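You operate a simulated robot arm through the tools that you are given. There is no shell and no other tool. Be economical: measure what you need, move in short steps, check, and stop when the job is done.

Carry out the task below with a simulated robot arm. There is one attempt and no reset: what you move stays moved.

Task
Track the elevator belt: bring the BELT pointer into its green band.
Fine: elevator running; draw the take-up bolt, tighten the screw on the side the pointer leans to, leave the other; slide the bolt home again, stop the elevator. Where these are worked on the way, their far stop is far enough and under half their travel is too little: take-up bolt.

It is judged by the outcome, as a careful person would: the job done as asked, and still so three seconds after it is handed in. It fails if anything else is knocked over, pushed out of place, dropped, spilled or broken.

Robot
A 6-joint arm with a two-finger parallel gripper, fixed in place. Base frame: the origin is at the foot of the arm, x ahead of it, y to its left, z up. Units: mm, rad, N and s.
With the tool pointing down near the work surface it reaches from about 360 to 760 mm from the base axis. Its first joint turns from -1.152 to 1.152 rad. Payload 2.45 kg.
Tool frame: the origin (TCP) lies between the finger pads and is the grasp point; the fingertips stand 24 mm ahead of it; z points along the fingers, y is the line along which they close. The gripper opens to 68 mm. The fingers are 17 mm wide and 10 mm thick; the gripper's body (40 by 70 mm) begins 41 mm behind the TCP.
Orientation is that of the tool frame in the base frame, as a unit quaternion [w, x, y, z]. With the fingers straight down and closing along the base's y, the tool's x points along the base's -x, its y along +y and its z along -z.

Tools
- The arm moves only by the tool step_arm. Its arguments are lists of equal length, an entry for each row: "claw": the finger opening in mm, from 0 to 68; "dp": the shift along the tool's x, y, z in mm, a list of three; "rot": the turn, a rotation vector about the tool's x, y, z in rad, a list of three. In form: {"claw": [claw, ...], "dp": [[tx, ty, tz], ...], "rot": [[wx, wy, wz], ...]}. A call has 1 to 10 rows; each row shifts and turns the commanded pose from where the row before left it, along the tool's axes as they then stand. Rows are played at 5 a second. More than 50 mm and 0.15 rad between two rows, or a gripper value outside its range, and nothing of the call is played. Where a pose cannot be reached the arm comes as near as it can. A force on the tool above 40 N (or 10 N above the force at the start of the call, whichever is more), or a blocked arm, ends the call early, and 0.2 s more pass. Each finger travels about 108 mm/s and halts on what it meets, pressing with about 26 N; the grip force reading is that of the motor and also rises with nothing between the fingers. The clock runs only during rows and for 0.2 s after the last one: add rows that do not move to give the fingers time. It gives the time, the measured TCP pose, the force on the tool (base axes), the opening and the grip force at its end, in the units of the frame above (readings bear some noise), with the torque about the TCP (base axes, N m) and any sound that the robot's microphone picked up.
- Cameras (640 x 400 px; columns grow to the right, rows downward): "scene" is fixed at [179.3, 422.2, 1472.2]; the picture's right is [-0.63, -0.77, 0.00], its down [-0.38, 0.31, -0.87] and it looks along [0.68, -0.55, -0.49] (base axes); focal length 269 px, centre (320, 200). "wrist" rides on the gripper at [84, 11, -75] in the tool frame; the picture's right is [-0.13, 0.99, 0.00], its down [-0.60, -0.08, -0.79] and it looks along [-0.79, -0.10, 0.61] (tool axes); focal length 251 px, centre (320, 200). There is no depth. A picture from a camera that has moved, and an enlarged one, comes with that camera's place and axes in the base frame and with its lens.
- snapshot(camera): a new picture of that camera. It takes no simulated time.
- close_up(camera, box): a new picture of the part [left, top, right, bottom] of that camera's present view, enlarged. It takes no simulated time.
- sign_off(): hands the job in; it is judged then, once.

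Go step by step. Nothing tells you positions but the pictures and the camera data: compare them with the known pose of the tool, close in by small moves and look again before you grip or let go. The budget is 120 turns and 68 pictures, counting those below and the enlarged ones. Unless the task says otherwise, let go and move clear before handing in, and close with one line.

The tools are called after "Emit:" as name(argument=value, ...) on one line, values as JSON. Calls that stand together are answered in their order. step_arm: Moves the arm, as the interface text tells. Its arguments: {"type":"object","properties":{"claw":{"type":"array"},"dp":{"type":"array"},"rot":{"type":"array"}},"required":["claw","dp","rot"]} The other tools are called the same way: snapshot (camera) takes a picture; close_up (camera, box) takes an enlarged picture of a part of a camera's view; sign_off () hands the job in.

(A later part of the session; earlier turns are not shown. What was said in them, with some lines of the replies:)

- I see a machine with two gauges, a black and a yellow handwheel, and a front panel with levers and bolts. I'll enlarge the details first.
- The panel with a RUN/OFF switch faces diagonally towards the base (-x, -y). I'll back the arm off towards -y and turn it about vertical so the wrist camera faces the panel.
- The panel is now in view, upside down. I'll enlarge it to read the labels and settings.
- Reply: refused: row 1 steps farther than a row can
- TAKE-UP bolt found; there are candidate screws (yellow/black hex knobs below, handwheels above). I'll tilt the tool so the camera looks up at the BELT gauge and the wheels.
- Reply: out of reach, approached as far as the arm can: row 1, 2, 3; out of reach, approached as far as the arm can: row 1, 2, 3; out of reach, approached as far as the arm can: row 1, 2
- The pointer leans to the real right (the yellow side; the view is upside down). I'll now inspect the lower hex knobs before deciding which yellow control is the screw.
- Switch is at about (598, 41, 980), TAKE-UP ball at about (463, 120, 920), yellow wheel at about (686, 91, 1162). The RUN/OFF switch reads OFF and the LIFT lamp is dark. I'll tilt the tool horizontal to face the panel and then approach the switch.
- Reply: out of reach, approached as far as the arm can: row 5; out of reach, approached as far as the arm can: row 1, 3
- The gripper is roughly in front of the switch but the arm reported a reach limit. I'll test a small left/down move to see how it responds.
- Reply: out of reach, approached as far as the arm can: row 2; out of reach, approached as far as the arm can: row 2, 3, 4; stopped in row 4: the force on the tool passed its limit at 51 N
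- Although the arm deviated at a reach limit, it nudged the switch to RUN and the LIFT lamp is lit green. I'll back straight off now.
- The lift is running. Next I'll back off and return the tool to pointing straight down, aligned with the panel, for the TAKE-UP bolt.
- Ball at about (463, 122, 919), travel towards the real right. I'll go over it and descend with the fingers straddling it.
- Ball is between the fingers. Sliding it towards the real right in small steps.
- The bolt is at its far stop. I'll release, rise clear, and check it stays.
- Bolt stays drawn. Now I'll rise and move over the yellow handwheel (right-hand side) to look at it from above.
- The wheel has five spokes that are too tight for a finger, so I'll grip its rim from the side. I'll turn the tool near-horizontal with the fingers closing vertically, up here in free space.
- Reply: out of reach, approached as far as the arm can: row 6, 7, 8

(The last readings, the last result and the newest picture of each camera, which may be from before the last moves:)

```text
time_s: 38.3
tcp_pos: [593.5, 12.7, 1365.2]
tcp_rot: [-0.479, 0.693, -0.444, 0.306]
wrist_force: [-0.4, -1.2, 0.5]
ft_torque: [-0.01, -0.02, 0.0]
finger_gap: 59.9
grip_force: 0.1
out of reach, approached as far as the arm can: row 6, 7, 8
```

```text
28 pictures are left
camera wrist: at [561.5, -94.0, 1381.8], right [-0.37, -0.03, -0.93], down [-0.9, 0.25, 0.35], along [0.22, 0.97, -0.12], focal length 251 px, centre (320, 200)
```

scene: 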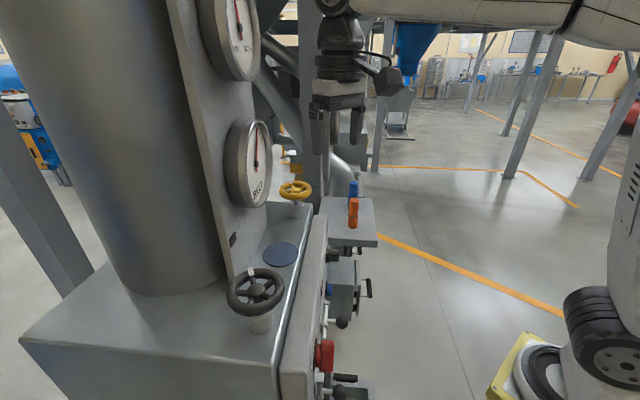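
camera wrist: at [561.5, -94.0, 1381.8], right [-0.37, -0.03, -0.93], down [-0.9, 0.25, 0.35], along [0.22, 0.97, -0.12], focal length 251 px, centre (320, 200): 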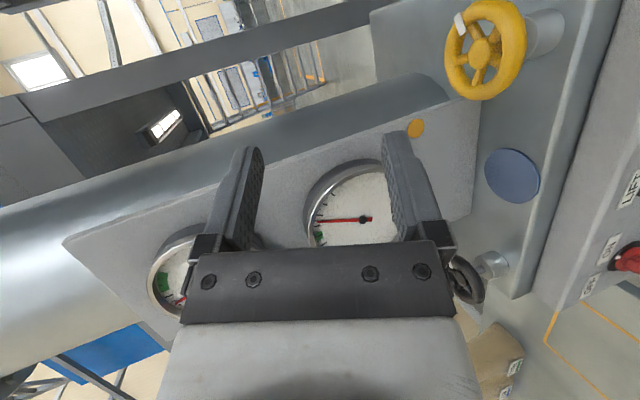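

Orientation was reached but the position was pushed up by a joint limit. I'll roll the other way (fingers vertical, camera on the left side).

Emit:
step_arm(claw=[60, 60, 60, 60, 60, 60, 60, 60, 60, 60], dp=[[0, 0, 0], [0, 0, 0], [0, 0, 0], [0, 0, 0], [0, 0, 0], [0, 0, 0], [0, 0, 0], [0, 0, 0], [0, 0, 0], [0, 0, 0]], rot=[[0, 0, 0.145], [0, 0, 0.145], [0, 0, 0.145], [0, 0, 0.145], [0, 0, 0.145], [0, 0, 0.145], [0, 0, 0.145], [0, 0, 0.145], [0, 0, 0.145], [0, 0, 0.145]])

Emit:
step_arm(claw=[60, 60, 60, 60, 60, 60, 60, 60, 60, 60], dp=[[0, 0, 0], [0, 0, 0], [0, 0, 0], [0, 0, 0], [0, 0, 0], [0, 0, 0], [0, 0, 0], [0, 0, 0], [0, 0, 0], [0, 0, 0]], rot=[[0, 0, 0.145], [0, 0, 0.145], [0, 0, 0.145], [0, 0, 0.145], [0, 0, 0.145], [0, 0, 0.145], [0, 0, 0.145], [0, 0, 0.145], [0, 0, 0.145], [0, 0, 0.145]])

```text
time_s: 40.5
tcp_pos: [593.3, 11.7, 1365.5]
tcp_rot: [0.567, -0.223, 0.788, 0.09]
wrist_force: [-0.9, 0.1, -0.4]
ft_torque: [0.03, -0.04, 0.01]
finger_gap: 60.1
grip_force: 0.0
```

```text
time_s: 42.7
tcp_pos: [593.8, 11.6, 1365.0]
tcp_rot: [0.363, 0.354, 0.739, 0.443]
wrist_force: [-0.6, 0.6, 0.6]
ft_torque: [0.02, -0.01, -0.01]
finger_gap: 60.2
grip_force: 0.0
```

Emit:
step_arm(claw=[60, 60, 60, 60, 60, 60, 60, 60], dp=[[0, 0, 0], [0, 0, 0], [0, 0, 0], [0, 0, 0], [5.4, -39.9, 22], [5.4, -39.9, 22], [5.4, -39.9, 22], [0, 0, 0]], rot=[[0, 0, 0.12], [0, 0, 0.12], [0, 0.085, -0.031], [0, 0.085, -0.031], [0, 0, 0], [0, 0, 0], [0, 0, 0], [0, 0, 0]])

Emit:
snapshot(camera="wrist")

Emit:
close_up(camera="scene", box=[210, 100, 390, 240])

```text
time_s: 44.5
tcp_pos: [604.4, 38.1, 1230.4]
tcp_rot: [0.263, 0.375, 0.728, 0.51]
wrist_force: [0.8, -0.3, 0.4]
ft_torque: [0.01, -0.02, -0.02]
finger_gap: 59.9
grip_force: 0.1
```

```text
27 pictures are left
camera wrist: at [501.2, 69.0, 1266.1], right [0.35, 0.09, 0.93], down [-0.28, -0.94, 0.2], along [0.89, -0.33, -0.3], focal length 251 px, centre (320, 200)
```

wrist: 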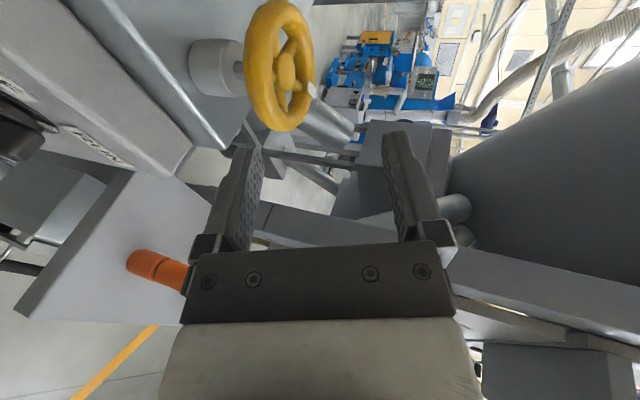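

```text
2.86 times, centred on (300, 170) of scene
camera zoom: at [179.3, 422.2, 1472.2], right [-0.63, -0.77, 0.0], down [-0.38, 0.31, -0.87], along [0.68, -0.55, -0.49], focal length 769 px, centre (377, 286)
```

zoom: 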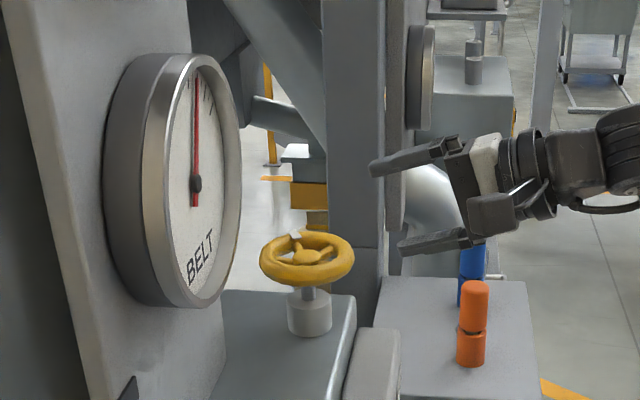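

Emit:
step_arm(claw=[50, 44, 44, 44, 44], dp=[[0, -20, 6], [0, -19, 6], [0, 0, 20], [0, 0, 15], [0, 0, 0]], rot=[[0, 0, 0], [0, 0, 0], [0, 0, 0], [0, 0, 0], [0, 0, 0]])

Emit:
snapshot(camera="wrist")

Emit:
close_up(camera="scene", box=[230, 130, 370, 240])

```text
time_s: 45.7
tcp_pos: [628.6, 56.0, 1178.1]
tcp_rot: [0.264, 0.375, 0.728, 0.51]
wrist_force: [1.0, 0.2, -0.1]
ft_torque: [-0.03, -0.01, -0.01]
finger_gap: 43.7
grip_force: 0.1
```

```text
25 pictures are left
camera wrist: at [525.3, 86.2, 1213.3], right [0.35, 0.09, 0.93], down [-0.28, -0.94, 0.2], along [0.89, -0.33, -0.3], focal length 251 px, centre (320, 200)
```

wrist: 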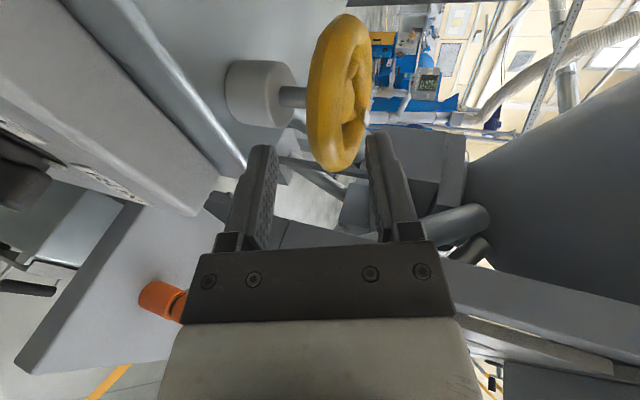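

```text
3.64 times, centred on (300, 185) of scene
camera zoom: at [179.3, 422.2, 1472.2], right [-0.63, -0.77, 0.0], down [-0.38, 0.31, -0.87], along [0.68, -0.55, -0.49], focal length 979 px, centre (393, 254)
```

zoom: 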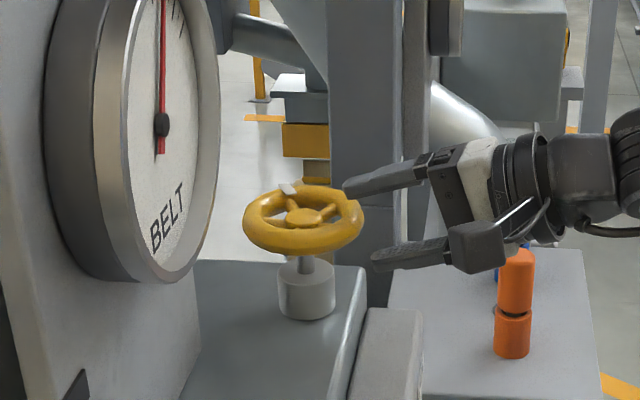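

Emit:
step_arm(claw=[44, 44, 30, 14, 8, 8], dp=[[0, 0, 10], [0, 0, 9], [0, 0, 0], [0, 0, 0], [0, 0, 0], [0, 0, 0]], rot=[[0, 0, 0], [0, 0, 0], [0, 0, 0], [0, 0, 0], [0, 0, 0], [0, 0, 0]])

Emit:
close_up(camera="scene", box=[230, 130, 370, 240])

```text
time_s: 47.1
tcp_pos: [643.8, 66.4, 1174.8]
tcp_rot: [0.266, 0.373, 0.726, 0.513]
wrist_force: [8.1, 5.9, 23.9]
ft_torque: [0.92, -0.78, -0.02]
finger_gap: 25.1
grip_force: 40.6
```

```text
3.64 times, centred on (300, 185) of scene
camera zoom: at [179.0, 422.3, 1472.2], right [-0.63, -0.77, 0.0], down [-0.38, 0.31, -0.87], along [0.68, -0.55, -0.49], focal length 979 px, centre (393, 254)
```

zoom: 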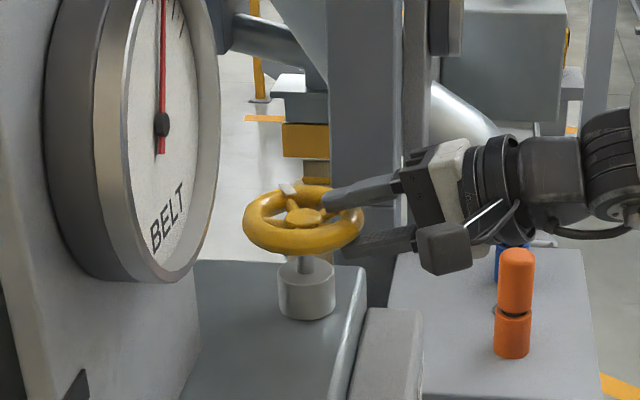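

Emit:
step_arm(claw=[8, 8, 8], dp=[[0, 2, -0.7], [0, 1.8, -0.7], [0, 0, 0]], rot=[[0, 0, 0], [0, 0, 0], [0, 0, 0]])

```text
time_s: 47.9
tcp_pos: [641.4, 65.2, 1175.4]
tcp_rot: [0.263, 0.375, 0.728, 0.509]
wrist_force: [13.1, 7.9, 9.5]
ft_torque: [0.71, -0.76, -0.04]
finger_gap: 24.5
grip_force: 40.8
```

Rim gripped. Turning clockwise (tighten) along the rim arc in small steps, then checking the pointer.

Emit:
step_arm(claw=[8, 8, 8, 8], dp=[[5.05, 0.1, 0.24], [5.05, 0.1, 0.24], [5.05, 0.1, 0.24], [0, 0, 0]], rot=[[0, -0.094, 0.034], [0, -0.094, 0.034], [0, -0.094, 0.034], [0, 0, 0]])

Emit:
close_up(camera="scene", box=[230, 110, 350, 220])

```text
time_s: 48.9
tcp_pos: [635.1, 78.0, 1176.0]
tcp_rot: [0.338, 0.481, 0.663, 0.464]
wrist_force: [8.9, -9.7, 7.6]
ft_torque: [0.42, -0.91, -0.62]
finger_gap: 24.4
grip_force: 40.0
```

```text
3.64 times, centred on (290, 165) of scene
camera zoom: at [179.5, 421.8, 1472.3], right [-0.63, -0.77, 0.0], down [-0.38, 0.31, -0.87], along [0.68, -0.55, -0.49], focal length 979 px, centre (429, 327)
```

zoom: 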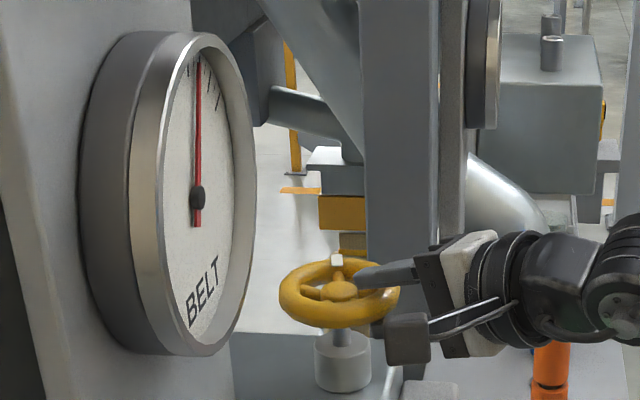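

Emit:
step_arm(claw=[8, 8, 8, 8, 8], dp=[[5.05, 0.1, 0.24], [5.05, 0.1, 0.24], [5.05, 0.1, 0.24], [5.05, 0.1, 0.24], [0, 0, 0]], rot=[[0, -0.094, 0.034], [0, -0.094, 0.034], [0, -0.094, 0.034], [0, -0.094, 0.034], [0, 0, 0]])

Emit:
close_up(camera="scene", box=[225, 110, 285, 210])

```text
time_s: 50.1
tcp_pos: [643.1, 20.4, 1198.1]
tcp_rot: [0.377, 0.552, 0.609, 0.427]
wrist_force: [0.7, 0.4, 0.1]
ft_torque: [-0.03, 0.02, 0.02]
finger_gap: 8.0
grip_force: 0.0
out of reach, approached as far as the arm can: row 1, 2, 3, 4
```

```text
4.00 times, centred on (255, 160) of scene
camera zoom: at [179.3, 422.2, 1472.2], right [-0.63, -0.77, 0.0], down [-0.38, 0.31, -0.87], along [0.68, -0.55, -0.49], focal length 1077 px, centre (580, 360)
```

zoom: 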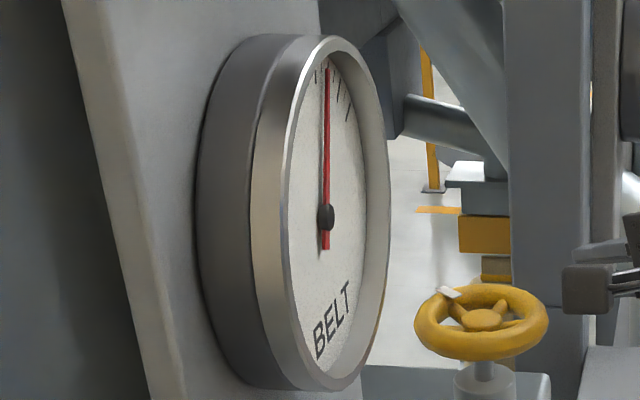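

The arm hit a limit and slipped off the rim, dragging the wheel back a little. I'll check the pointer at high zoom.

Emit:
close_up(camera="scene", box=[240, 115, 280, 140])

```text
16.00 times, centred on (260, 128) of scene
camera zoom: at [179.3, 422.2, 1472.2], right [-0.63, -0.77, 0.0], down [-0.38, 0.31, -0.87], along [0.68, -0.55, -0.49], focal length 4309 px, centre (1280, 1360)
```

zoom: 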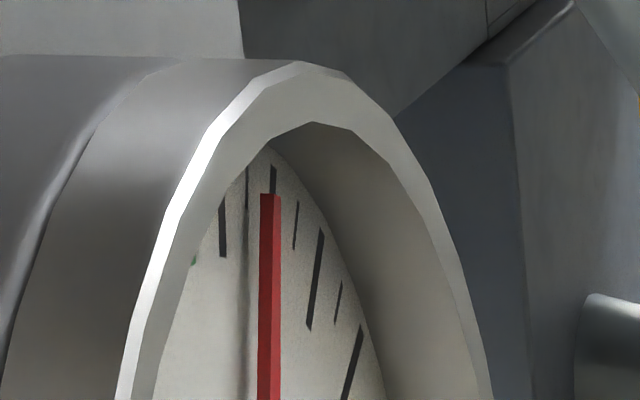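

Emit:
step_arm(claw=[20, 44, 44, 44, 44, 44, 44, 44, 44, 44], dp=[[0, 0, -40], [0, 38, -14], [0, 0, 0], [0, 0, 0], [0, 0, 0], [0, 0, 0], [0, 0, 0], [0, 0, 0], [0, 0, 0], [0, 0, 0]], rot=[[0, 0, 0], [0, 0, 0], [0, 0.139, -0.0506], [0, 0.139, -0.0506], [0, 0.139, -0.0506], [0, 0.139, -0.0506], [0, 0.139, -0.0506], [0, 0.139, -0.0506], [0, 0.139, -0.0506], [0, 0.139, -0.0506]])

```text
time_s: 52.3
tcp_pos: [605.4, 15.7, 1250.7]
tcp_rot: [0.074, 0.117, 0.809, 0.571]
wrist_force: [0.5, -0.2, -0.2]
ft_torque: [0.0, -0.01, -0.01]
finger_gap: 43.9
grip_force: 0.0
```

Emit:
step_arm(claw=[44, 44, 44, 44, 44, 30, 14, 8, 8], dp=[[-26.6, -26.8, 20], [-26.7, -26.8, 20], [0, 0, 0], [0, 0, 15], [0, 0, 14], [0, 0, 0], [0, 0, 0], [0, 0, 0], [0, 0, 0]], rot=[[0, 0, 0], [0, 0, 0], [0, 0, 0], [0, 0, 0], [0, 0, 0], [0, 0, 0], [0, 0, 0], [0, 0, 0], [0, 0, 0]])

Emit:
close_up(camera="scene", box=[230, 110, 370, 230])

```text
time_s: 54.3
tcp_pos: [669.7, 47.3, 1175.9]
tcp_rot: [0.074, 0.118, 0.809, 0.571]
wrist_force: [0.1, -3.3, -13.3]
ft_torque: [0.45, -0.69, -0.06]
finger_gap: 24.4
grip_force: 40.4
```

```text
3.33 times, centred on (300, 170) of scene
camera zoom: at [179.6, 422.1, 1472.2], right [-0.63, -0.77, 0.0], down [-0.38, 0.31, -0.87], along [0.68, -0.55, -0.49], focal length 898 px, centre (387, 300)
```

zoom: 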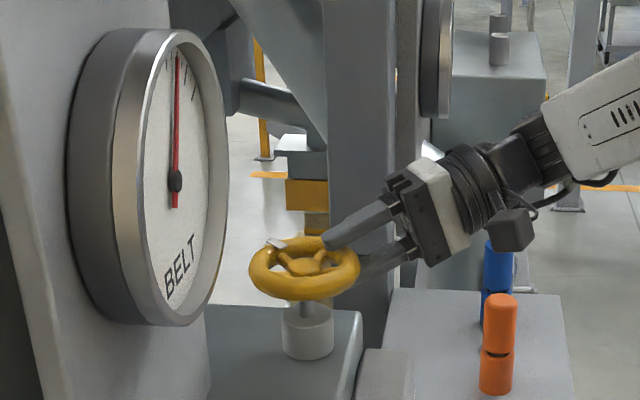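

Emit:
step_arm(claw=[8, 8, 8, 8, 8, 8, 8, 8, 8], dp=[[4.95, -1, 0.6], [4.95, 0.1, 0.24], [4.95, 0.1, 0.24], [4.95, 0.1, 0.24], [4.95, 0.1, 0.24], [4.95, 0.1, 0.24], [4.95, 0.1, 0.24], [4.95, 0.1, 0.24], [0, 0, 0]], rot=[[0, -0.094, 0.034], [0, -0.094, 0.034], [0, -0.094, 0.034], [0, -0.094, 0.034], [0, -0.094, 0.034], [0, -0.094, 0.034], [0, -0.094, 0.034], [0, -0.094, 0.034], [0, 0, 0]])

Emit:
close_up(camera="scene", box=[240, 115, 280, 140])

Emit:
close_up(camera="scene", box=[230, 110, 370, 230])

```text
time_s: 56.3
tcp_pos: [638.7, 68.1, 1176.8]
tcp_rot: [0.29, 0.429, 0.701, 0.491]
wrist_force: [1.9, -23.5, -10.6]
ft_torque: [-0.2, -0.77, -1.01]
finger_gap: 24.4
grip_force: 40.5
```

```text
16.00 times, centred on (260, 128) of scene
camera zoom: at [179.5, 421.4, 1472.5], right [-0.63, -0.77, 0.0], down [-0.38, 0.31, -0.87], along [0.68, -0.55, -0.49], focal length 4309 px, centre (1280, 1360)
```

zoom: 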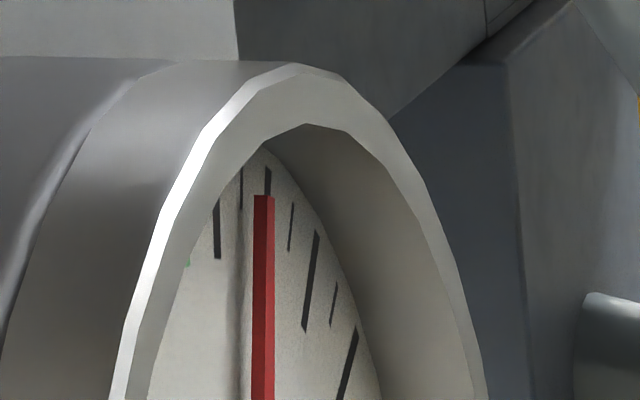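

```text
3.33 times, centred on (300, 170) of scene
camera zoom: at [179.5, 421.4, 1472.5], right [-0.63, -0.77, 0.0], down [-0.38, 0.31, -0.87], along [0.68, -0.55, -0.49], focal length 898 px, centre (387, 300)
```

zoom: 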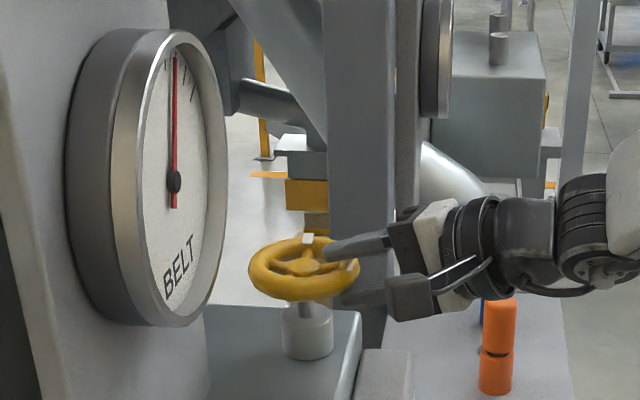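

Emit:
step_arm(claw=[8, 8, 8, 8, 8, 8, 8, 8, 8, 8], dp=[[0, 0, 0], [0, 0, 0], [0, 0, 0], [0, 0, 0], [0, 0, 0], [0, 0, 0], [0, 0, 0], [0, 0, 0], [0, 0, 0], [0, 0, 0]], rot=[[0, 0, 0], [0, 0, 0], [0, 0, 0], [0, 0, 0], [0, 0, 0], [0, 0, 0], [0, 0, 0], [0, 0, 0], [0, 0, 0], [0, 0, 0]])

Emit:
close_up(camera="scene", box=[240, 115, 280, 140])

```text
time_s: 58.5
tcp_pos: [638.9, 69.0, 1175.9]
tcp_rot: [0.29, 0.428, 0.701, 0.492]
wrist_force: [-0.9, -25.7, -6.1]
ft_torque: [-0.17, -0.74, -0.97]
finger_gap: 24.6
grip_force: 39.9
```

```text
16.00 times, centred on (260, 128) of scene
camera zoom: at [179.3, 421.3, 1472.5], right [-0.63, -0.77, 0.0], down [-0.38, 0.31, -0.87], along [0.68, -0.55, -0.49], focal length 4309 px, centre (1280, 1360)
```

zoom: 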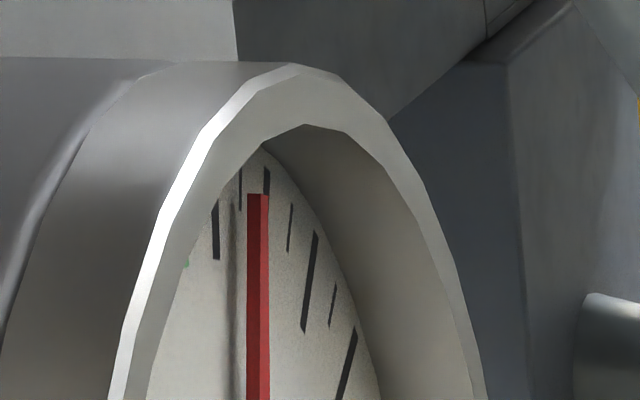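

The pointer is slowly moving left now: the yellow wheel is the right screw and the belt responds gradually. I'll wait and watch.

Emit:
step_arm(claw=[8, 8, 8, 8, 8, 8, 8, 8, 8, 8], dp=[[0, 0, 0], [0, 0, 0], [0, 0, 0], [0, 0, 0], [0, 0, 0], [0, 0, 0], [0, 0, 0], [0, 0, 0], [0, 0, 0], [0, 0, 0]], rot=[[0, 0, 0], [0, 0, 0], [0, 0, 0], [0, 0, 0], [0, 0, 0], [0, 0, 0], [0, 0, 0], [0, 0, 0], [0, 0, 0], [0, 0, 0]])

Emit:
close_up(camera="scene", box=[240, 115, 280, 140])

```text
time_s: 60.7
tcp_pos: [637.9, 70.0, 1176.4]
tcp_rot: [0.29, 0.427, 0.701, 0.492]
wrist_force: [-2.6, -24.5, -5.1]
ft_torque: [-0.09, -0.74, -0.93]
finger_gap: 24.4
grip_force: 40.5
```

```text
16.00 times, centred on (260, 128) of scene
camera zoom: at [179.3, 421.3, 1472.5], right [-0.63, -0.77, 0.0], down [-0.38, 0.31, -0.87], along [0.68, -0.55, -0.49], focal length 4309 px, centre (1280, 1360)
```

zoom: 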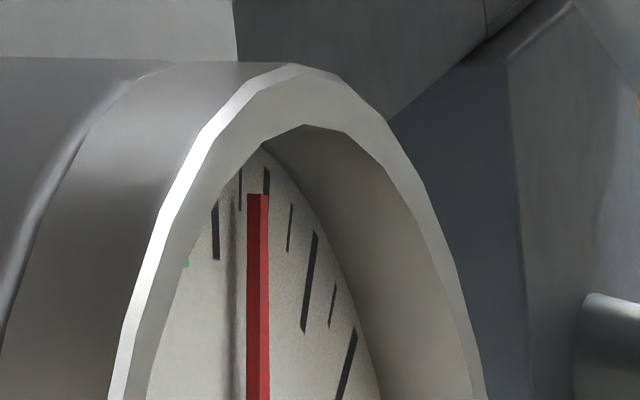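

It settles; about 0.15 division per 0.65 rad, so roughly one more turn is needed. I'll ratchet: open, swing back along the rim, re-grip, and turn again.

Emit:
step_arm(claw=[46, 46, 46, 46, 46, 46, 46, 46, 46, 46], dp=[[0, 0, 0], [-6.98, 0.17, 0.46], [-6.98, 0.17, 0.46], [-6.98, 0.17, 0.46], [-6.98, 0.17, 0.46], [-6.98, 0.17, 0.46], [-6.98, 0.17, 0.46], [-6.98, 0.17, 0.46], [-6.98, 0.17, 0.46], [0, 0, 0]], rot=[[0, 0, 0], [0, 0.1316, -0.0479], [0, 0.1316, -0.0479], [0, 0.1316, -0.0479], [0, 0.1316, -0.0479], [0, 0.1316, -0.0479], [0, 0.1316, -0.0479], [0, 0.1316, -0.0479], [0, 0.1316, -0.0479], [0, 0, 0]])

```text
time_s: 62.9
tcp_pos: [686.2, 45.5, 1175.4]
tcp_rot: [-0.017, -0.014, 0.816, 0.578]
wrist_force: [0.3, 0.5, 1.3]
ft_torque: [0.0, -0.02, -0.01]
finger_gap: 46.0
grip_force: 0.1
```

Emit:
step_arm(claw=[20, 8, 8, 8, 8, 8, 8, 8, 8, 8], dp=[[0, 0, 0], [0, 0, 0], [6.98, 0.17, 0.46], [6.98, 0.17, 0.46], [6.98, 0.17, 0.46], [6.98, 0.17, 0.46], [6.98, 0.17, 0.46], [6.98, 0.17, 0.46], [6.98, 0.17, 0.46], [6.98, 0.17, 0.46]], rot=[[0, 0, 0], [0, 0, 0], [0, -0.1316, 0.0479], [0, -0.1316, 0.0479], [0, -0.1316, 0.0479], [0, -0.1316, 0.0479], [0, -0.1316, 0.0479], [0, -0.1316, 0.0479], [0, -0.1316, 0.0479], [0, -0.1316, 0.0479]])

Emit:
close_up(camera="scene", box=[230, 110, 370, 230])

```text
time_s: 65.1
tcp_pos: [638.8, 67.6, 1175.7]
tcp_rot: [0.29, 0.43, 0.7, 0.49]
wrist_force: [-14.7, -32.3, -3.4]
ft_torque: [-0.69, -0.87, -0.9]
finger_gap: 24.2
grip_force: 39.4
```

```text
3.33 times, centred on (300, 170) of scene
camera zoom: at [178.8, 421.0, 1472.6], right [-0.63, -0.77, 0.0], down [-0.38, 0.31, -0.87], along [0.68, -0.55, -0.49], focal length 898 px, centre (387, 300)
```

zoom: 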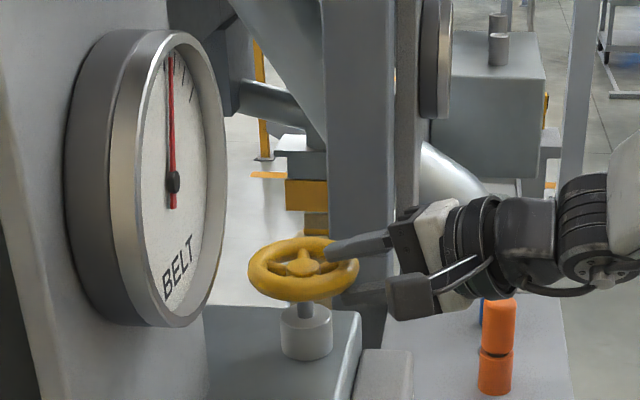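

Emit:
step_arm(claw=[46, 46, 46, 46, 46, 46, 46, 46, 46, 46], dp=[[0, 0, 0], [-6.98, 0.17, 0.46], [-6.98, 0.17, 0.46], [-6.98, 0.17, 0.46], [-6.98, 0.17, 0.46], [-6.98, 0.17, 0.46], [-6.98, 0.17, 0.46], [-6.98, 0.17, 0.46], [-6.98, 0.17, 0.46], [0, 0, 0]], rot=[[0, 0, 0], [0, 0.1316, -0.0479], [0, 0.1316, -0.0479], [0, 0.1316, -0.0479], [0, 0.1316, -0.0479], [0, 0.1316, -0.0479], [0, 0.1316, -0.0479], [0, 0.1316, -0.0479], [0, 0.1316, -0.0479], [0, 0, 0]])

Emit:
close_up(camera="scene", box=[240, 115, 280, 140])

```text
time_s: 67.3
tcp_pos: [684.1, 45.4, 1176.1]
tcp_rot: [-0.016, -0.014, 0.816, 0.577]
wrist_force: [0.1, 0.0, 0.0]
ft_torque: [0.05, 0.02, 0.03]
finger_gap: 45.7
grip_force: 0.1
```

```text
16.00 times, centred on (260, 128) of scene
camera zoom: at [179.3, 422.2, 1472.2], right [-0.63, -0.77, 0.0], down [-0.38, 0.31, -0.87], along [0.68, -0.55, -0.49], focal length 4309 px, centre (1280, 1360)
```

zoom: 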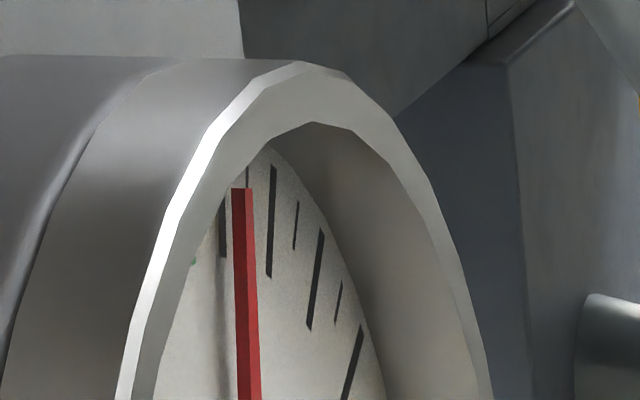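

Half a division per stroke now; by my estimate two more strokes should bring it to the green centre. Next stroke.

Emit:
step_arm(claw=[20, 8, 8, 8, 8, 8, 8, 8, 8, 8], dp=[[0, 0, 0], [0, 0, 0], [6.98, 0.17, 0.46], [6.98, 0.17, 0.46], [6.98, 0.17, 0.46], [6.98, 0.17, 0.46], [6.98, 0.17, 0.46], [6.98, 0.17, 0.46], [6.98, 0.17, 0.46], [6.98, 0.17, 0.46]], rot=[[0, 0, 0], [0, 0, 0], [0, -0.1316, 0.0479], [0, -0.1316, 0.0479], [0, -0.1316, 0.0479], [0, -0.1316, 0.0479], [0, -0.1316, 0.0479], [0, -0.1316, 0.0479], [0, -0.1316, 0.0479], [0, -0.1316, 0.0479]])

Emit:
step_arm(claw=[46, 46, 46, 46, 46, 46, 46, 46, 46, 46], dp=[[0, 0, 0], [-6.98, 0.17, 0.46], [-6.98, 0.17, 0.46], [-6.98, 0.17, 0.46], [-6.98, 0.17, 0.46], [-6.98, 0.17, 0.46], [-6.98, 0.17, 0.46], [-6.98, 0.17, 0.46], [-6.98, 0.17, 0.46], [0, 0, 0]], rot=[[0, 0, 0], [0, 0.1316, -0.0479], [0, 0.1316, -0.0479], [0, 0.1316, -0.0479], [0, 0.1316, -0.0479], [0, 0.1316, -0.0479], [0, 0.1316, -0.0479], [0, 0.1316, -0.0479], [0, 0.1316, -0.0479], [0, 0, 0]])

Emit:
close_up(camera="scene", box=[240, 115, 280, 140])

```text
time_s: 69.5
tcp_pos: [638.0, 68.1, 1176.0]
tcp_rot: [0.29, 0.43, 0.7, 0.491]
wrist_force: [-16.9, -32.4, -3.7]
ft_torque: [-0.58, -0.68, -0.84]
finger_gap: 24.4
grip_force: 40.1
```

```text
time_s: 71.7
tcp_pos: [686.6, 46.7, 1176.0]
tcp_rot: [-0.017, -0.015, 0.816, 0.578]
wrist_force: [0.1, 0.3, -0.4]
ft_torque: [0.02, 0.03, 0.04]
finger_gap: 46.1
grip_force: 0.0
```

```text
16.00 times, centred on (260, 128) of scene
camera zoom: at [179.3, 422.2, 1472.2], right [-0.63, -0.77, 0.0], down [-0.38, 0.31, -0.87], along [0.68, -0.55, -0.49], focal length 4309 px, centre (1280, 1360)
```

zoom: 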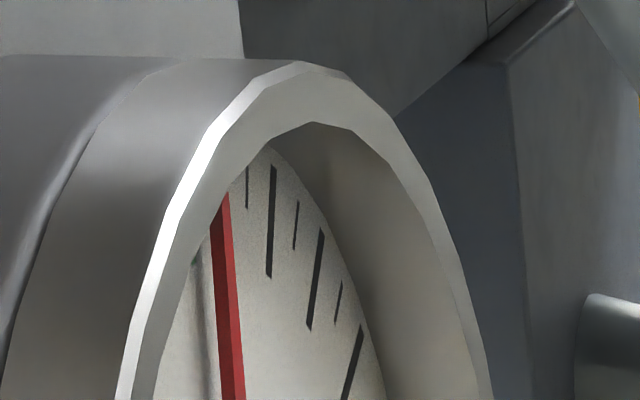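

Emit:
step_arm(claw=[20, 8, 8, 8, 8, 8, 8, 8, 8, 8], dp=[[0, 0, 0], [0, 0, 0], [6.98, 0.17, 0.46], [6.98, 0.17, 0.46], [6.98, 0.17, 0.46], [6.98, 0.17, 0.46], [6.98, 0.17, 0.46], [6.98, 0.17, 0.46], [6.98, 0.17, 0.46], [6.98, 0.17, 0.46]], rot=[[0, 0, 0], [0, 0, 0], [0, -0.1316, 0.0479], [0, -0.1316, 0.0479], [0, -0.1316, 0.0479], [0, -0.1316, 0.0479], [0, -0.1316, 0.0479], [0, -0.1316, 0.0479], [0, -0.1316, 0.0479], [0, -0.1316, 0.0479]])

Emit:
step_arm(claw=[46, 46, 46, 46, 46, 46, 46, 46, 46], dp=[[0, 0, 0], [0, 0, -30], [0, 0, -35], [0, 40, -14], [0, 0, 0], [0, 0, 0], [0, 0, 0], [0, 0, 0], [0, 0, 0]], rot=[[0, 0, 0], [0, 0, 0], [0, 0, 0], [0, 0, 0], [0, 0, 0], [0, 0, 0], [0, 0, 0], [0, 0, 0], [0, 0, 0]])

Emit:
close_up(camera="scene", box=[240, 115, 280, 140])

```text
time_s: 73.9
tcp_pos: [640.2, 68.5, 1175.3]
tcp_rot: [0.289, 0.431, 0.702, 0.487]
wrist_force: [-13.1, -30.1, -21.7]
ft_torque: [-0.63, -0.8, -0.89]
finger_gap: 24.9
grip_force: 40.8
```

```text
time_s: 75.9
tcp_pos: [584.5, 43.7, 1243.2]
tcp_rot: [0.289, 0.426, 0.702, 0.493]
wrist_force: [-0.7, 0.3, 1.0]
ft_torque: [0.01, -0.01, -0.01]
finger_gap: 46.2
grip_force: 0.0
```

```text
16.00 times, centred on (260, 128) of scene
camera zoom: at [179.3, 422.2, 1472.2], right [-0.63, -0.77, 0.0], down [-0.38, 0.31, -0.87], along [0.68, -0.55, -0.49], focal length 4309 px, centre (1280, 1360)
```

zoom: 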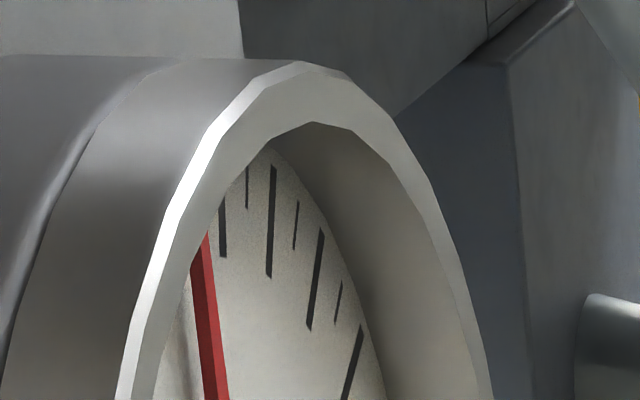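

Pointer appears near the green now. I'll raise the arm and return to tool-down, from where the wrist camera can read the gauge.

Emit:
step_arm(claw=[60, 60, 60, 60, 60, 60, 60, 60, 60, 60], dp=[[0, 40, -25], [0, 18, -10], [0, 0, 0], [0, 0, 0], [0, 0, 0], [0, 0, 0], [0, 0, 0], [0, 0, 0], [0, 0, 0], [0, 0, 0]], rot=[[0, 0, 0], [0, 0, -0.14], [0, 0, -0.14], [0, 0, -0.14], [0, 0, -0.14], [0, 0, -0.14], [0, 0, -0.14], [0, 0, -0.14], [0, 0, -0.14], [0, 0, -0.14]])

Emit:
step_arm(claw=[60, 60, 60, 60, 60, 60, 60, 60, 60, 60], dp=[[0, 0, 0], [0, 0, 0], [0, 0, 0], [0, 0, 0], [0, 0, 0], [0, 0, 0], [0, 0, 0], [0, 0, 0], [0, 0, 0], [0, 0, 0]], rot=[[0, 0, -0.14], [0, 0, -0.14], [0, 0, -0.03], [0, 0.145, 0], [0, 0.145, 0], [0, 0.145, 0], [0, 0.145, 0], [0, 0.145, 0], [0, 0.145, 0], [0, 0.145, 0]])

Emit:
step_arm(claw=[60, 60, 60, 60, 60], dp=[[0, 0, 0], [0, 0, 0], [0, 0, 0], [0, 0, 0], [0, 0, 0]], rot=[[0, 0.1, 0], [0, 0.1, 0], [0, 0, -0.14], [0, 0, -0.139], [0, 0, 0]])

```text
time_s: 78.1
tcp_pos: [576.7, 37.6, 1309.1]
tcp_rot: [0.525, -0.07, 0.818, 0.226]
wrist_force: [0.1, 0.4, -0.2]
ft_torque: [-0.01, -0.03, -0.03]
finger_gap: 60.0
grip_force: 0.1
```

```text
time_s: 80.3
tcp_pos: [575.8, 37.4, 1309.3]
tcp_rot: [0.095, -0.241, 0.965, 0.032]
wrist_force: [-0.5, 0.2, 0.2]
ft_torque: [-0.01, -0.02, -0.01]
finger_gap: 60.4
grip_force: 0.1
```

```text
time_s: 81.5
tcp_pos: [576.2, 39.0, 1309.3]
tcp_rot: [0.0, -0.376, 0.927, 0.008]
wrist_force: [-0.2, 0.6, -1.0]
ft_torque: [0.01, -0.03, 0.05]
finger_gap: 59.8
grip_force: 0.0
```

Emit:
close_up(camera="wrist", box=[380, 150, 640, 390])

```text
1.67 times, centred on (510, 270) of wrist
camera zoom: at [508.9, -13.5, 1383.6], right [-0.6, 0.8, 0.01], down [0.49, 0.35, 0.8], along [0.63, 0.48, -0.61], focal length 419 px, centre (3, 83)
```

zoom: 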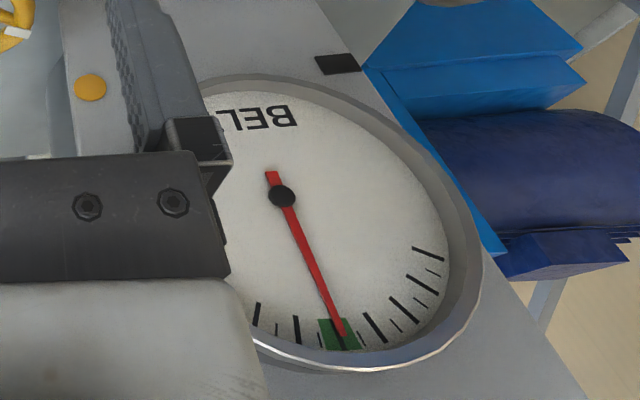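

The pointer sits in the middle of the green band. Now back to the TAKE-UP bolt (ball now about (486, 101, 919)).

Emit:
step_arm(claw=[60, 60, 60, 60, 60, 60, 60, 60, 60, 60], dp=[[27, 36, 0], [27, 36, 0], [0, 35, 10], [0, 0, 45], [0, 0, 45], [0, 0, 45], [0, 0, 45], [0, 0, 45], [0, 0, 45], [0, 0, 0]], rot=[[0, 0, 0], [0, 0, 0], [0, 0, 0], [0, 0, 0], [0, 0, 0], [0, 0, 0], [0, 0, 0], [0, 0, 0], [0, 0, 0], [0, 0, 0]])

```text
time_s: 83.7
tcp_pos: [461.2, 81.6, 1026.8]
tcp_rot: [0.0, -0.375, 0.927, 0.007]
wrist_force: [-0.5, -0.4, -0.3]
ft_torque: [0.0, 0.01, -0.01]
finger_gap: 59.9
grip_force: 0.0
```

Emit:
step_arm(claw=[60, 60, 60, 60], dp=[[-12, -2, 20], [-13, -1, 20], [0, 0, 20], [0, 0, 0]], rot=[[0, 0, 0], [0, 0, 0], [0, 0, 0], [0, 0, 0]])

Emit:
snapshot(camera="wrist")

```text
time_s: 84.7
tcp_pos: [482.4, 97.3, 968.6]
tcp_rot: [0.0, -0.376, 0.927, 0.006]
wrist_force: [0.2, 0.3, -0.6]
ft_torque: [-0.02, -0.02, -0.02]
finger_gap: 60.0
grip_force: 0.1
```

```text
9 pictures are left
camera wrist: at [414.1, 46.5, 1043.9], right [-0.6, 0.8, 0.01], down [0.49, 0.35, 0.8], along [0.63, 0.48, -0.61], focal length 251 px, centre (320, 200)
```

wrist: 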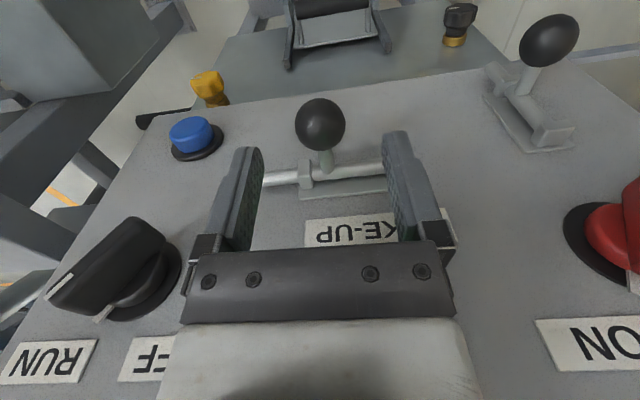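

Emit:
step_arm(claw=[60, 60, 45, 34, 34, 34, 34, 34, 34, 34], dp=[[0, 0, 24], [0, 0, 23], [0, 0, 0], [0, 0, 0], [0, 5, 0], [0, 5, 0], [0, 5, 0], [0, 5, 0], [0, 5, 0], [0, 4, 0]], rot=[[0, 0, 0], [0, 0, 0], [0, 0, 0], [0, 0, 0], [0, 0, 0], [0, 0, 0], [0, 0, 0], [0, 0, 0], [0, 0, 0], [0, 0, 0]])

Emit:
step_arm(claw=[34, 34, 34, 34], dp=[[0, 3, 0], [0, 3, 0], [0, 3, 0], [0, 0, 0]], rot=[[0, 0, 0], [0, 0, 0], [0, 0, 0], [0, 0, 0]])

Emit:
close_up(camera="wrist", box=[240, 120, 440, 260])

```text
time_s: 86.9
tcp_pos: [460.4, 117.4, 924.5]
tcp_rot: [0.0, -0.376, 0.927, 0.008]
wrist_force: [0.5, -1.5, 0.0]
ft_torque: [-0.02, 0.01, -0.06]
finger_gap: 34.8
grip_force: 0.1
```

```text
time_s: 87.9
tcp_pos: [455.5, 124.2, 923.7]
tcp_rot: [0.001, -0.375, 0.927, 0.007]
wrist_force: [8.2, -10.3, 2.4]
ft_torque: [0.03, -0.22, -0.09]
finger_gap: 44.5
grip_force: 6.5
```

```text
2.86 times, centred on (340, 190) of wrist
camera zoom: at [387.9, 73.7, 998.3], right [-0.6, 0.8, 0.01], down [0.49, 0.35, 0.8], along [0.64, 0.48, -0.6], focal length 718 px, centre (263, 229)
```

zoom: 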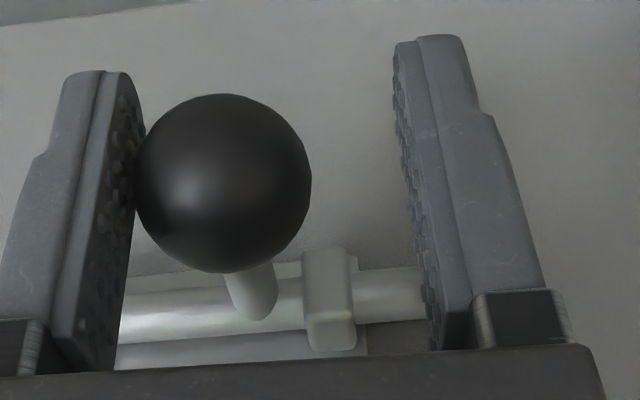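

The bolt is home again at its stop. Release, rise, and move right to the RUN/OFF switch to stop the lift.

Emit:
step_arm(claw=[60, 60, 60, 60, 60, 40, 20, 0, 0, 0], dp=[[0, -5, 0], [2, 0, -45], [5, 0, -45], [10, 0, -45], [10, -10, -45], [0, -48, 0], [0, -48, 0], [0, -48, 0], [0, -48, 0], [0, 0, 0]], rot=[[0, 0, 0], [0, 0, 0], [0, 0, 0], [0, 0, 0], [0, 0, 0], [0, 0, 0], [0, 0, 0], [0, 0, 0], [0, 0, 0], [0, 0, 0]])

Emit:
snapshot(camera="wrist")

```text
time_s: 90.1
tcp_pos: [578.4, -47.7, 1098.6]
tcp_rot: [-0.001, -0.375, 0.927, 0.007]
wrist_force: [-0.1, 0.6, -0.5]
ft_torque: [-0.01, 0.03, 0.0]
finger_gap: 0.0
grip_force: 23.4
```

```text
7 pictures are left
camera wrist: at [511.0, -98.1, 1173.8], right [-0.6, 0.8, 0.01], down [0.49, 0.35, 0.8], along [0.63, 0.48, -0.61], focal length 251 px, centre (320, 200)
```

wrist: 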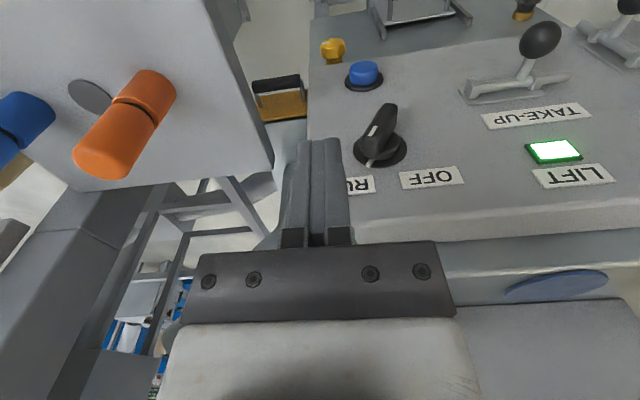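

Switch is at RUN, pointer end at about lateral 405, z 995. I'll descend in front of the panel to its right with closed fingers, then move in beside it.

Emit:
step_arm(claw=[0, 0, 0, 0, 0, 0], dp=[[0, 8, 45], [0, 0, 43], [-22, 0, 0], [-22, 0, 0], [-21, 0, 0], [0, 0, 0]], rot=[[0, 0, 0], [0, 0, 0], [0, 0, 0], [0, 0, 0], [0, 0, 0], [0, 0, 0]])

Emit:
snapshot(camera="wrist")

```text
time_s: 91.2
tcp_pos: [606.9, -8.4, 1011.2]
tcp_rot: [-0.01, -0.377, 0.926, 0.008]
wrist_force: [-16.2, -11.1, 8.5]
ft_torque: [0.96, -1.04, 0.37]
finger_gap: 0.2
grip_force: 23.5
stopped in row 5: the force on the tool passed its limit at 69 N (the readings are from after the stop); the commanded pose is now the measured one
```

```text
6 pictures are left
camera wrist: at [540.3, -58.1, 1088.0], right [-0.6, 0.8, 0.02], down [0.51, 0.36, 0.78], along [0.62, 0.48, -0.62], focal length 251 px, centre (320, 200)
```

wrist: 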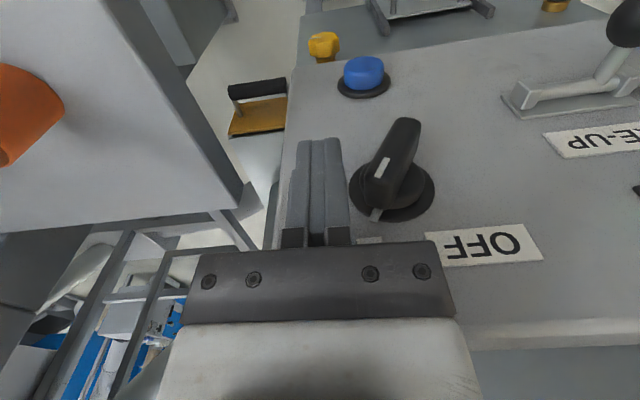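

The hand's body touched the panel edge. I'll back off and tilt the fingers forward so only they reach in.

Emit:
step_arm(claw=[0, 0, 0, 0, 0, 0, 0], dp=[[12, 0, 0], [0, 0, 0], [0, 0, 0], [0, 0, 0], [-13, 0, 6], [-11, 0, 5], [0, 0, 0]], rot=[[0, 0, 0], [0, -0.148, 0], [0, -0.148, 0], [0, -0.148, 0], [0, 0, 0], [0, 0, 0], [0, 0, 0]])

Emit:
snapshot(camera="wrist")

```text
time_s: 92.8
tcp_pos: [619.4, 4.4, 1011.2]
tcp_rot: [0.195, -0.366, 0.906, 0.091]
wrist_force: [-0.3, 0.6, 0.7]
ft_torque: [-0.01, -0.02, 0.01]
finger_gap: 0.0
grip_force: 23.3
```

```text
5 pictures are left
camera wrist: at [534.3, -63.2, 1044.4], right [-0.61, 0.79, 0.08], down [0.22, 0.08, 0.97], along [0.76, 0.61, -0.22], focal length 251 px, centre (320, 200)
```

wrist: 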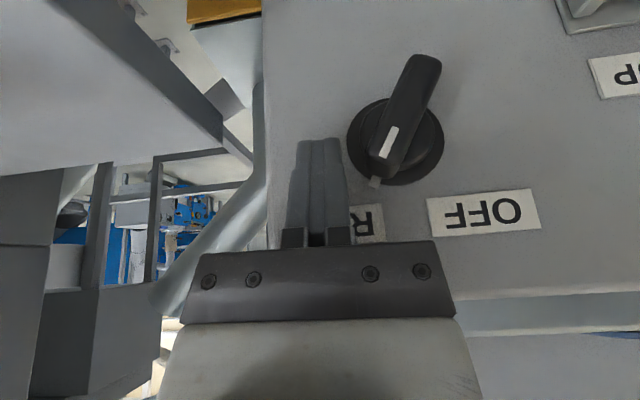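

Emit:
step_arm(claw=[0, 0, 0, 0, 0, 0, 0], dp=[[0, 5, 0], [0, 5, 0], [0, 5, 0], [0, 5, 0], [0, 5, 0], [0, 5, 0], [0, 0, 0]], rot=[[0, 0, 0], [0, 0, 0], [0, 0, 0], [0, 0, 0], [0, 0, 0], [0, 0, 0], [0, 0, 0]])

Emit:
snapshot(camera="wrist")

```text
time_s: 94.0
tcp_pos: [606.2, 15.3, 1018.2]
tcp_rot: [0.204, -0.362, 0.906, 0.083]
wrist_force: [-2.8, -7.9, 3.9]
ft_torque: [-0.14, 0.04, 0.02]
finger_gap: 0.0
grip_force: 23.7
stopped in row 6: the force on the tool passed its limit at 44 N (the readings are from after the stop); the commanded pose is now the measured one
```

```text
4 pictures are left
camera wrist: at [521.1, -50.4, 1049.1], right [-0.6, 0.8, 0.06], down [0.2, 0.08, 0.98], along [0.77, 0.6, -0.21], focal length 251 px, centre (320, 200)
```

wrist: 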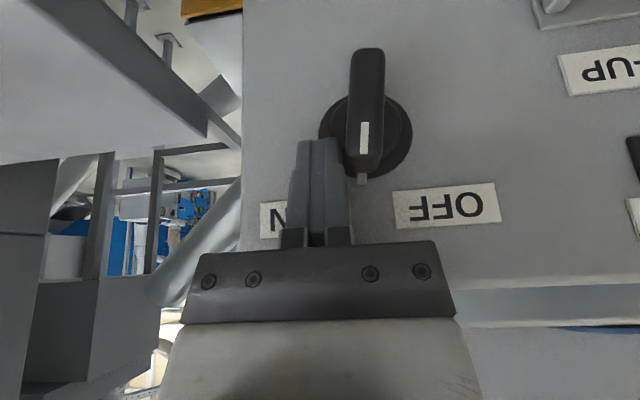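

The switch is halfway and the lamp looks dark. I'll lower slightly and continue pushing to OFF.

Emit:
step_arm(claw=[0, 0, 0, 0, 0, 0, 0], dp=[[2.6, -2, 5.4], [0, 5, 0], [0, 5, 0], [0, 5, 0], [0, 5, 0], [0, 4, 0], [0, 0, 0]], rot=[[0, 0, 0], [0, 0, 0], [0, 0, 0], [0, 0, 0], [0, 0, 0], [0, 0, 0], [0, 0, 0]])

Emit:
snapshot(camera="wrist")

```text
time_s: 94.8
tcp_pos: [609.2, 14.6, 1016.3]
tcp_rot: [0.211, -0.358, 0.906, 0.075]
wrist_force: [-2.0, -7.9, 3.2]
ft_torque: [-0.11, 0.05, -0.02]
finger_gap: 0.0
grip_force: 23.9
stopped in row 3: the force on the tool passed its limit at 44 N (the readings are from after the stop); the commanded pose is now the measured one
```

```text
3 pictures are left
camera wrist: at [520.7, -49.7, 1046.4], right [-0.59, 0.81, 0.04], down [0.19, 0.09, 0.98], along [0.78, 0.59, -0.2], focal length 251 px, centre (320, 200)
```

wrist: 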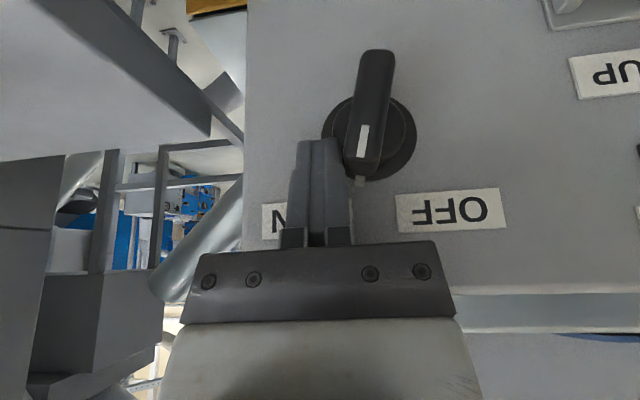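

The fingertip is jamming on the knob's round skirt. I'll raise it about 12 mm and back it slightly so it presses only the wing's end.

Emit:
step_arm(claw=[0, 0, 0, 0, 0, 0, 0, 0], dp=[[0, -5, 0], [-2.5, 0, -12], [0, 5, 0], [0, 5, 0], [0, 5, 0], [0, 5, 0], [0, 5, 0], [0, 5, 0]], rot=[[0, 0, 0], [0, 0, 0], [0, 0, 0], [0, 0, 0], [0, 0, 0], [0, 0, 0], [0, 0, 0], [0, 0, 0]])

```text
time_s: 96.6
tcp_pos: [594.0, 24.8, 1029.6]
tcp_rot: [0.218, -0.355, 0.907, 0.067]
wrist_force: [1.7, -3.6, 1.2]
ft_torque: [-0.09, -0.04, 0.01]
finger_gap: 0.1
grip_force: 23.8
stopped in row 8: the force on the tool passed its limit at 45 N (the readings are from after the stop); the commanded pose is now the measured one
```

Emit:
snapshot(camera="wrist")

```text
2 pictures are left
camera wrist: at [505.3, -37.5, 1059.3], right [-0.58, 0.81, 0.02], down [0.17, 0.09, 0.98], along [0.79, 0.58, -0.2], focal length 251 px, centre (320, 200)
```

wrist: 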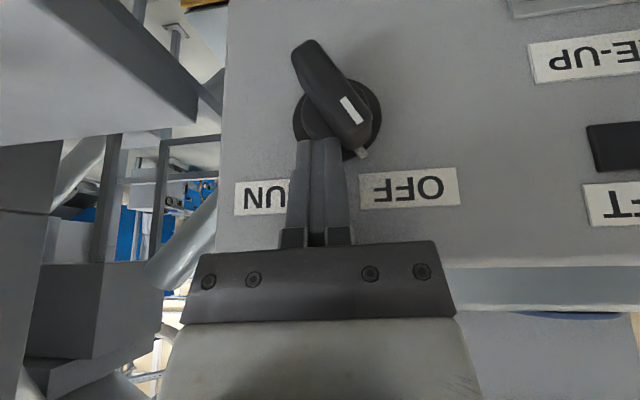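

The switch is at OFF and the lamp is dark. I'll back away and check everything.

Emit:
step_arm(claw=[0, 0, 0, 0, 10, 10, 10, 10], dp=[[0, -5, 0], [38, 0, -18], [38, 0, -18], [0, 0, -40], [0, 0, -40], [0, 0, -40], [0, 0, 0], [0, 0, 0]], rot=[[0, 0, 0], [0, 0, 0], [0, 0, 0], [0, 0, 0], [0, 0, 0], [0, 0, 0], [0, 0, 0], [0, 0, 0]])

Emit:
snapshot(camera="wrist")

Emit:
close_up(camera="scene", box=[240, 115, 280, 140])

```text
time_s: 98.4
tcp_pos: [492.3, -67.9, 1137.8]
tcp_rot: [0.215, -0.357, 0.906, 0.069]
wrist_force: [0.5, -0.1, 0.5]
ft_torque: [-0.01, -0.02, 0.02]
finger_gap: 10.1
grip_force: 0.1
```

```text
1 pictures are left
camera wrist: at [404.0, -131.6, 1167.9], right [-0.58, 0.81, 0.03], down [0.18, 0.09, 0.98], along [0.79, 0.58, -0.2], focal length 251 px, centre (320, 200)
```

wrist: 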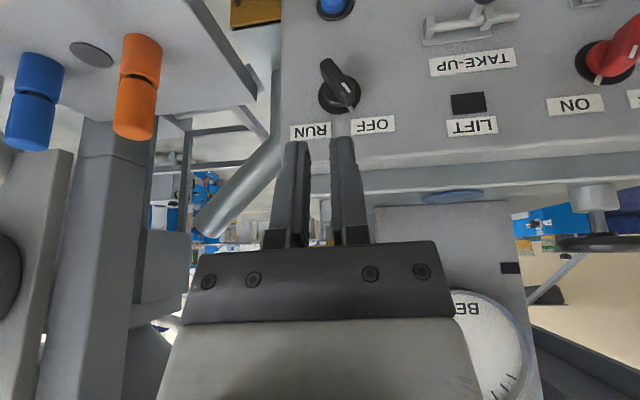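

```text
16.00 times, centred on (260, 128) of scene
camera zoom: at [179.3, 422.2, 1472.2], right [-0.63, -0.77, 0.0], down [-0.38, 0.31, -0.87], along [0.68, -0.55, -0.49], focal length 4309 px, centre (1280, 1360)
```

zoom: 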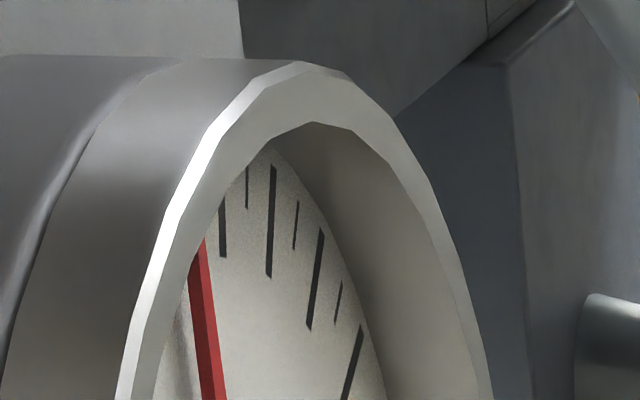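

The pointer still sits where I read it in the green band. The switch is at OFF with the LIFT lamp dark, the take-up bolt is home, and the arm is clear.

Emit:
sign_off()

```text
The job is handed in.
```

The BELT pointer is in its green band: I tightened the yellow (right-hand) screw, left the black one alone, slid the take-up bolt home and stopped the elevator. Along the way the gripper bumped the switch to RUN by accident while I was lining up to turn it, slipped once on the yellow wheel, and touched the panel edge.
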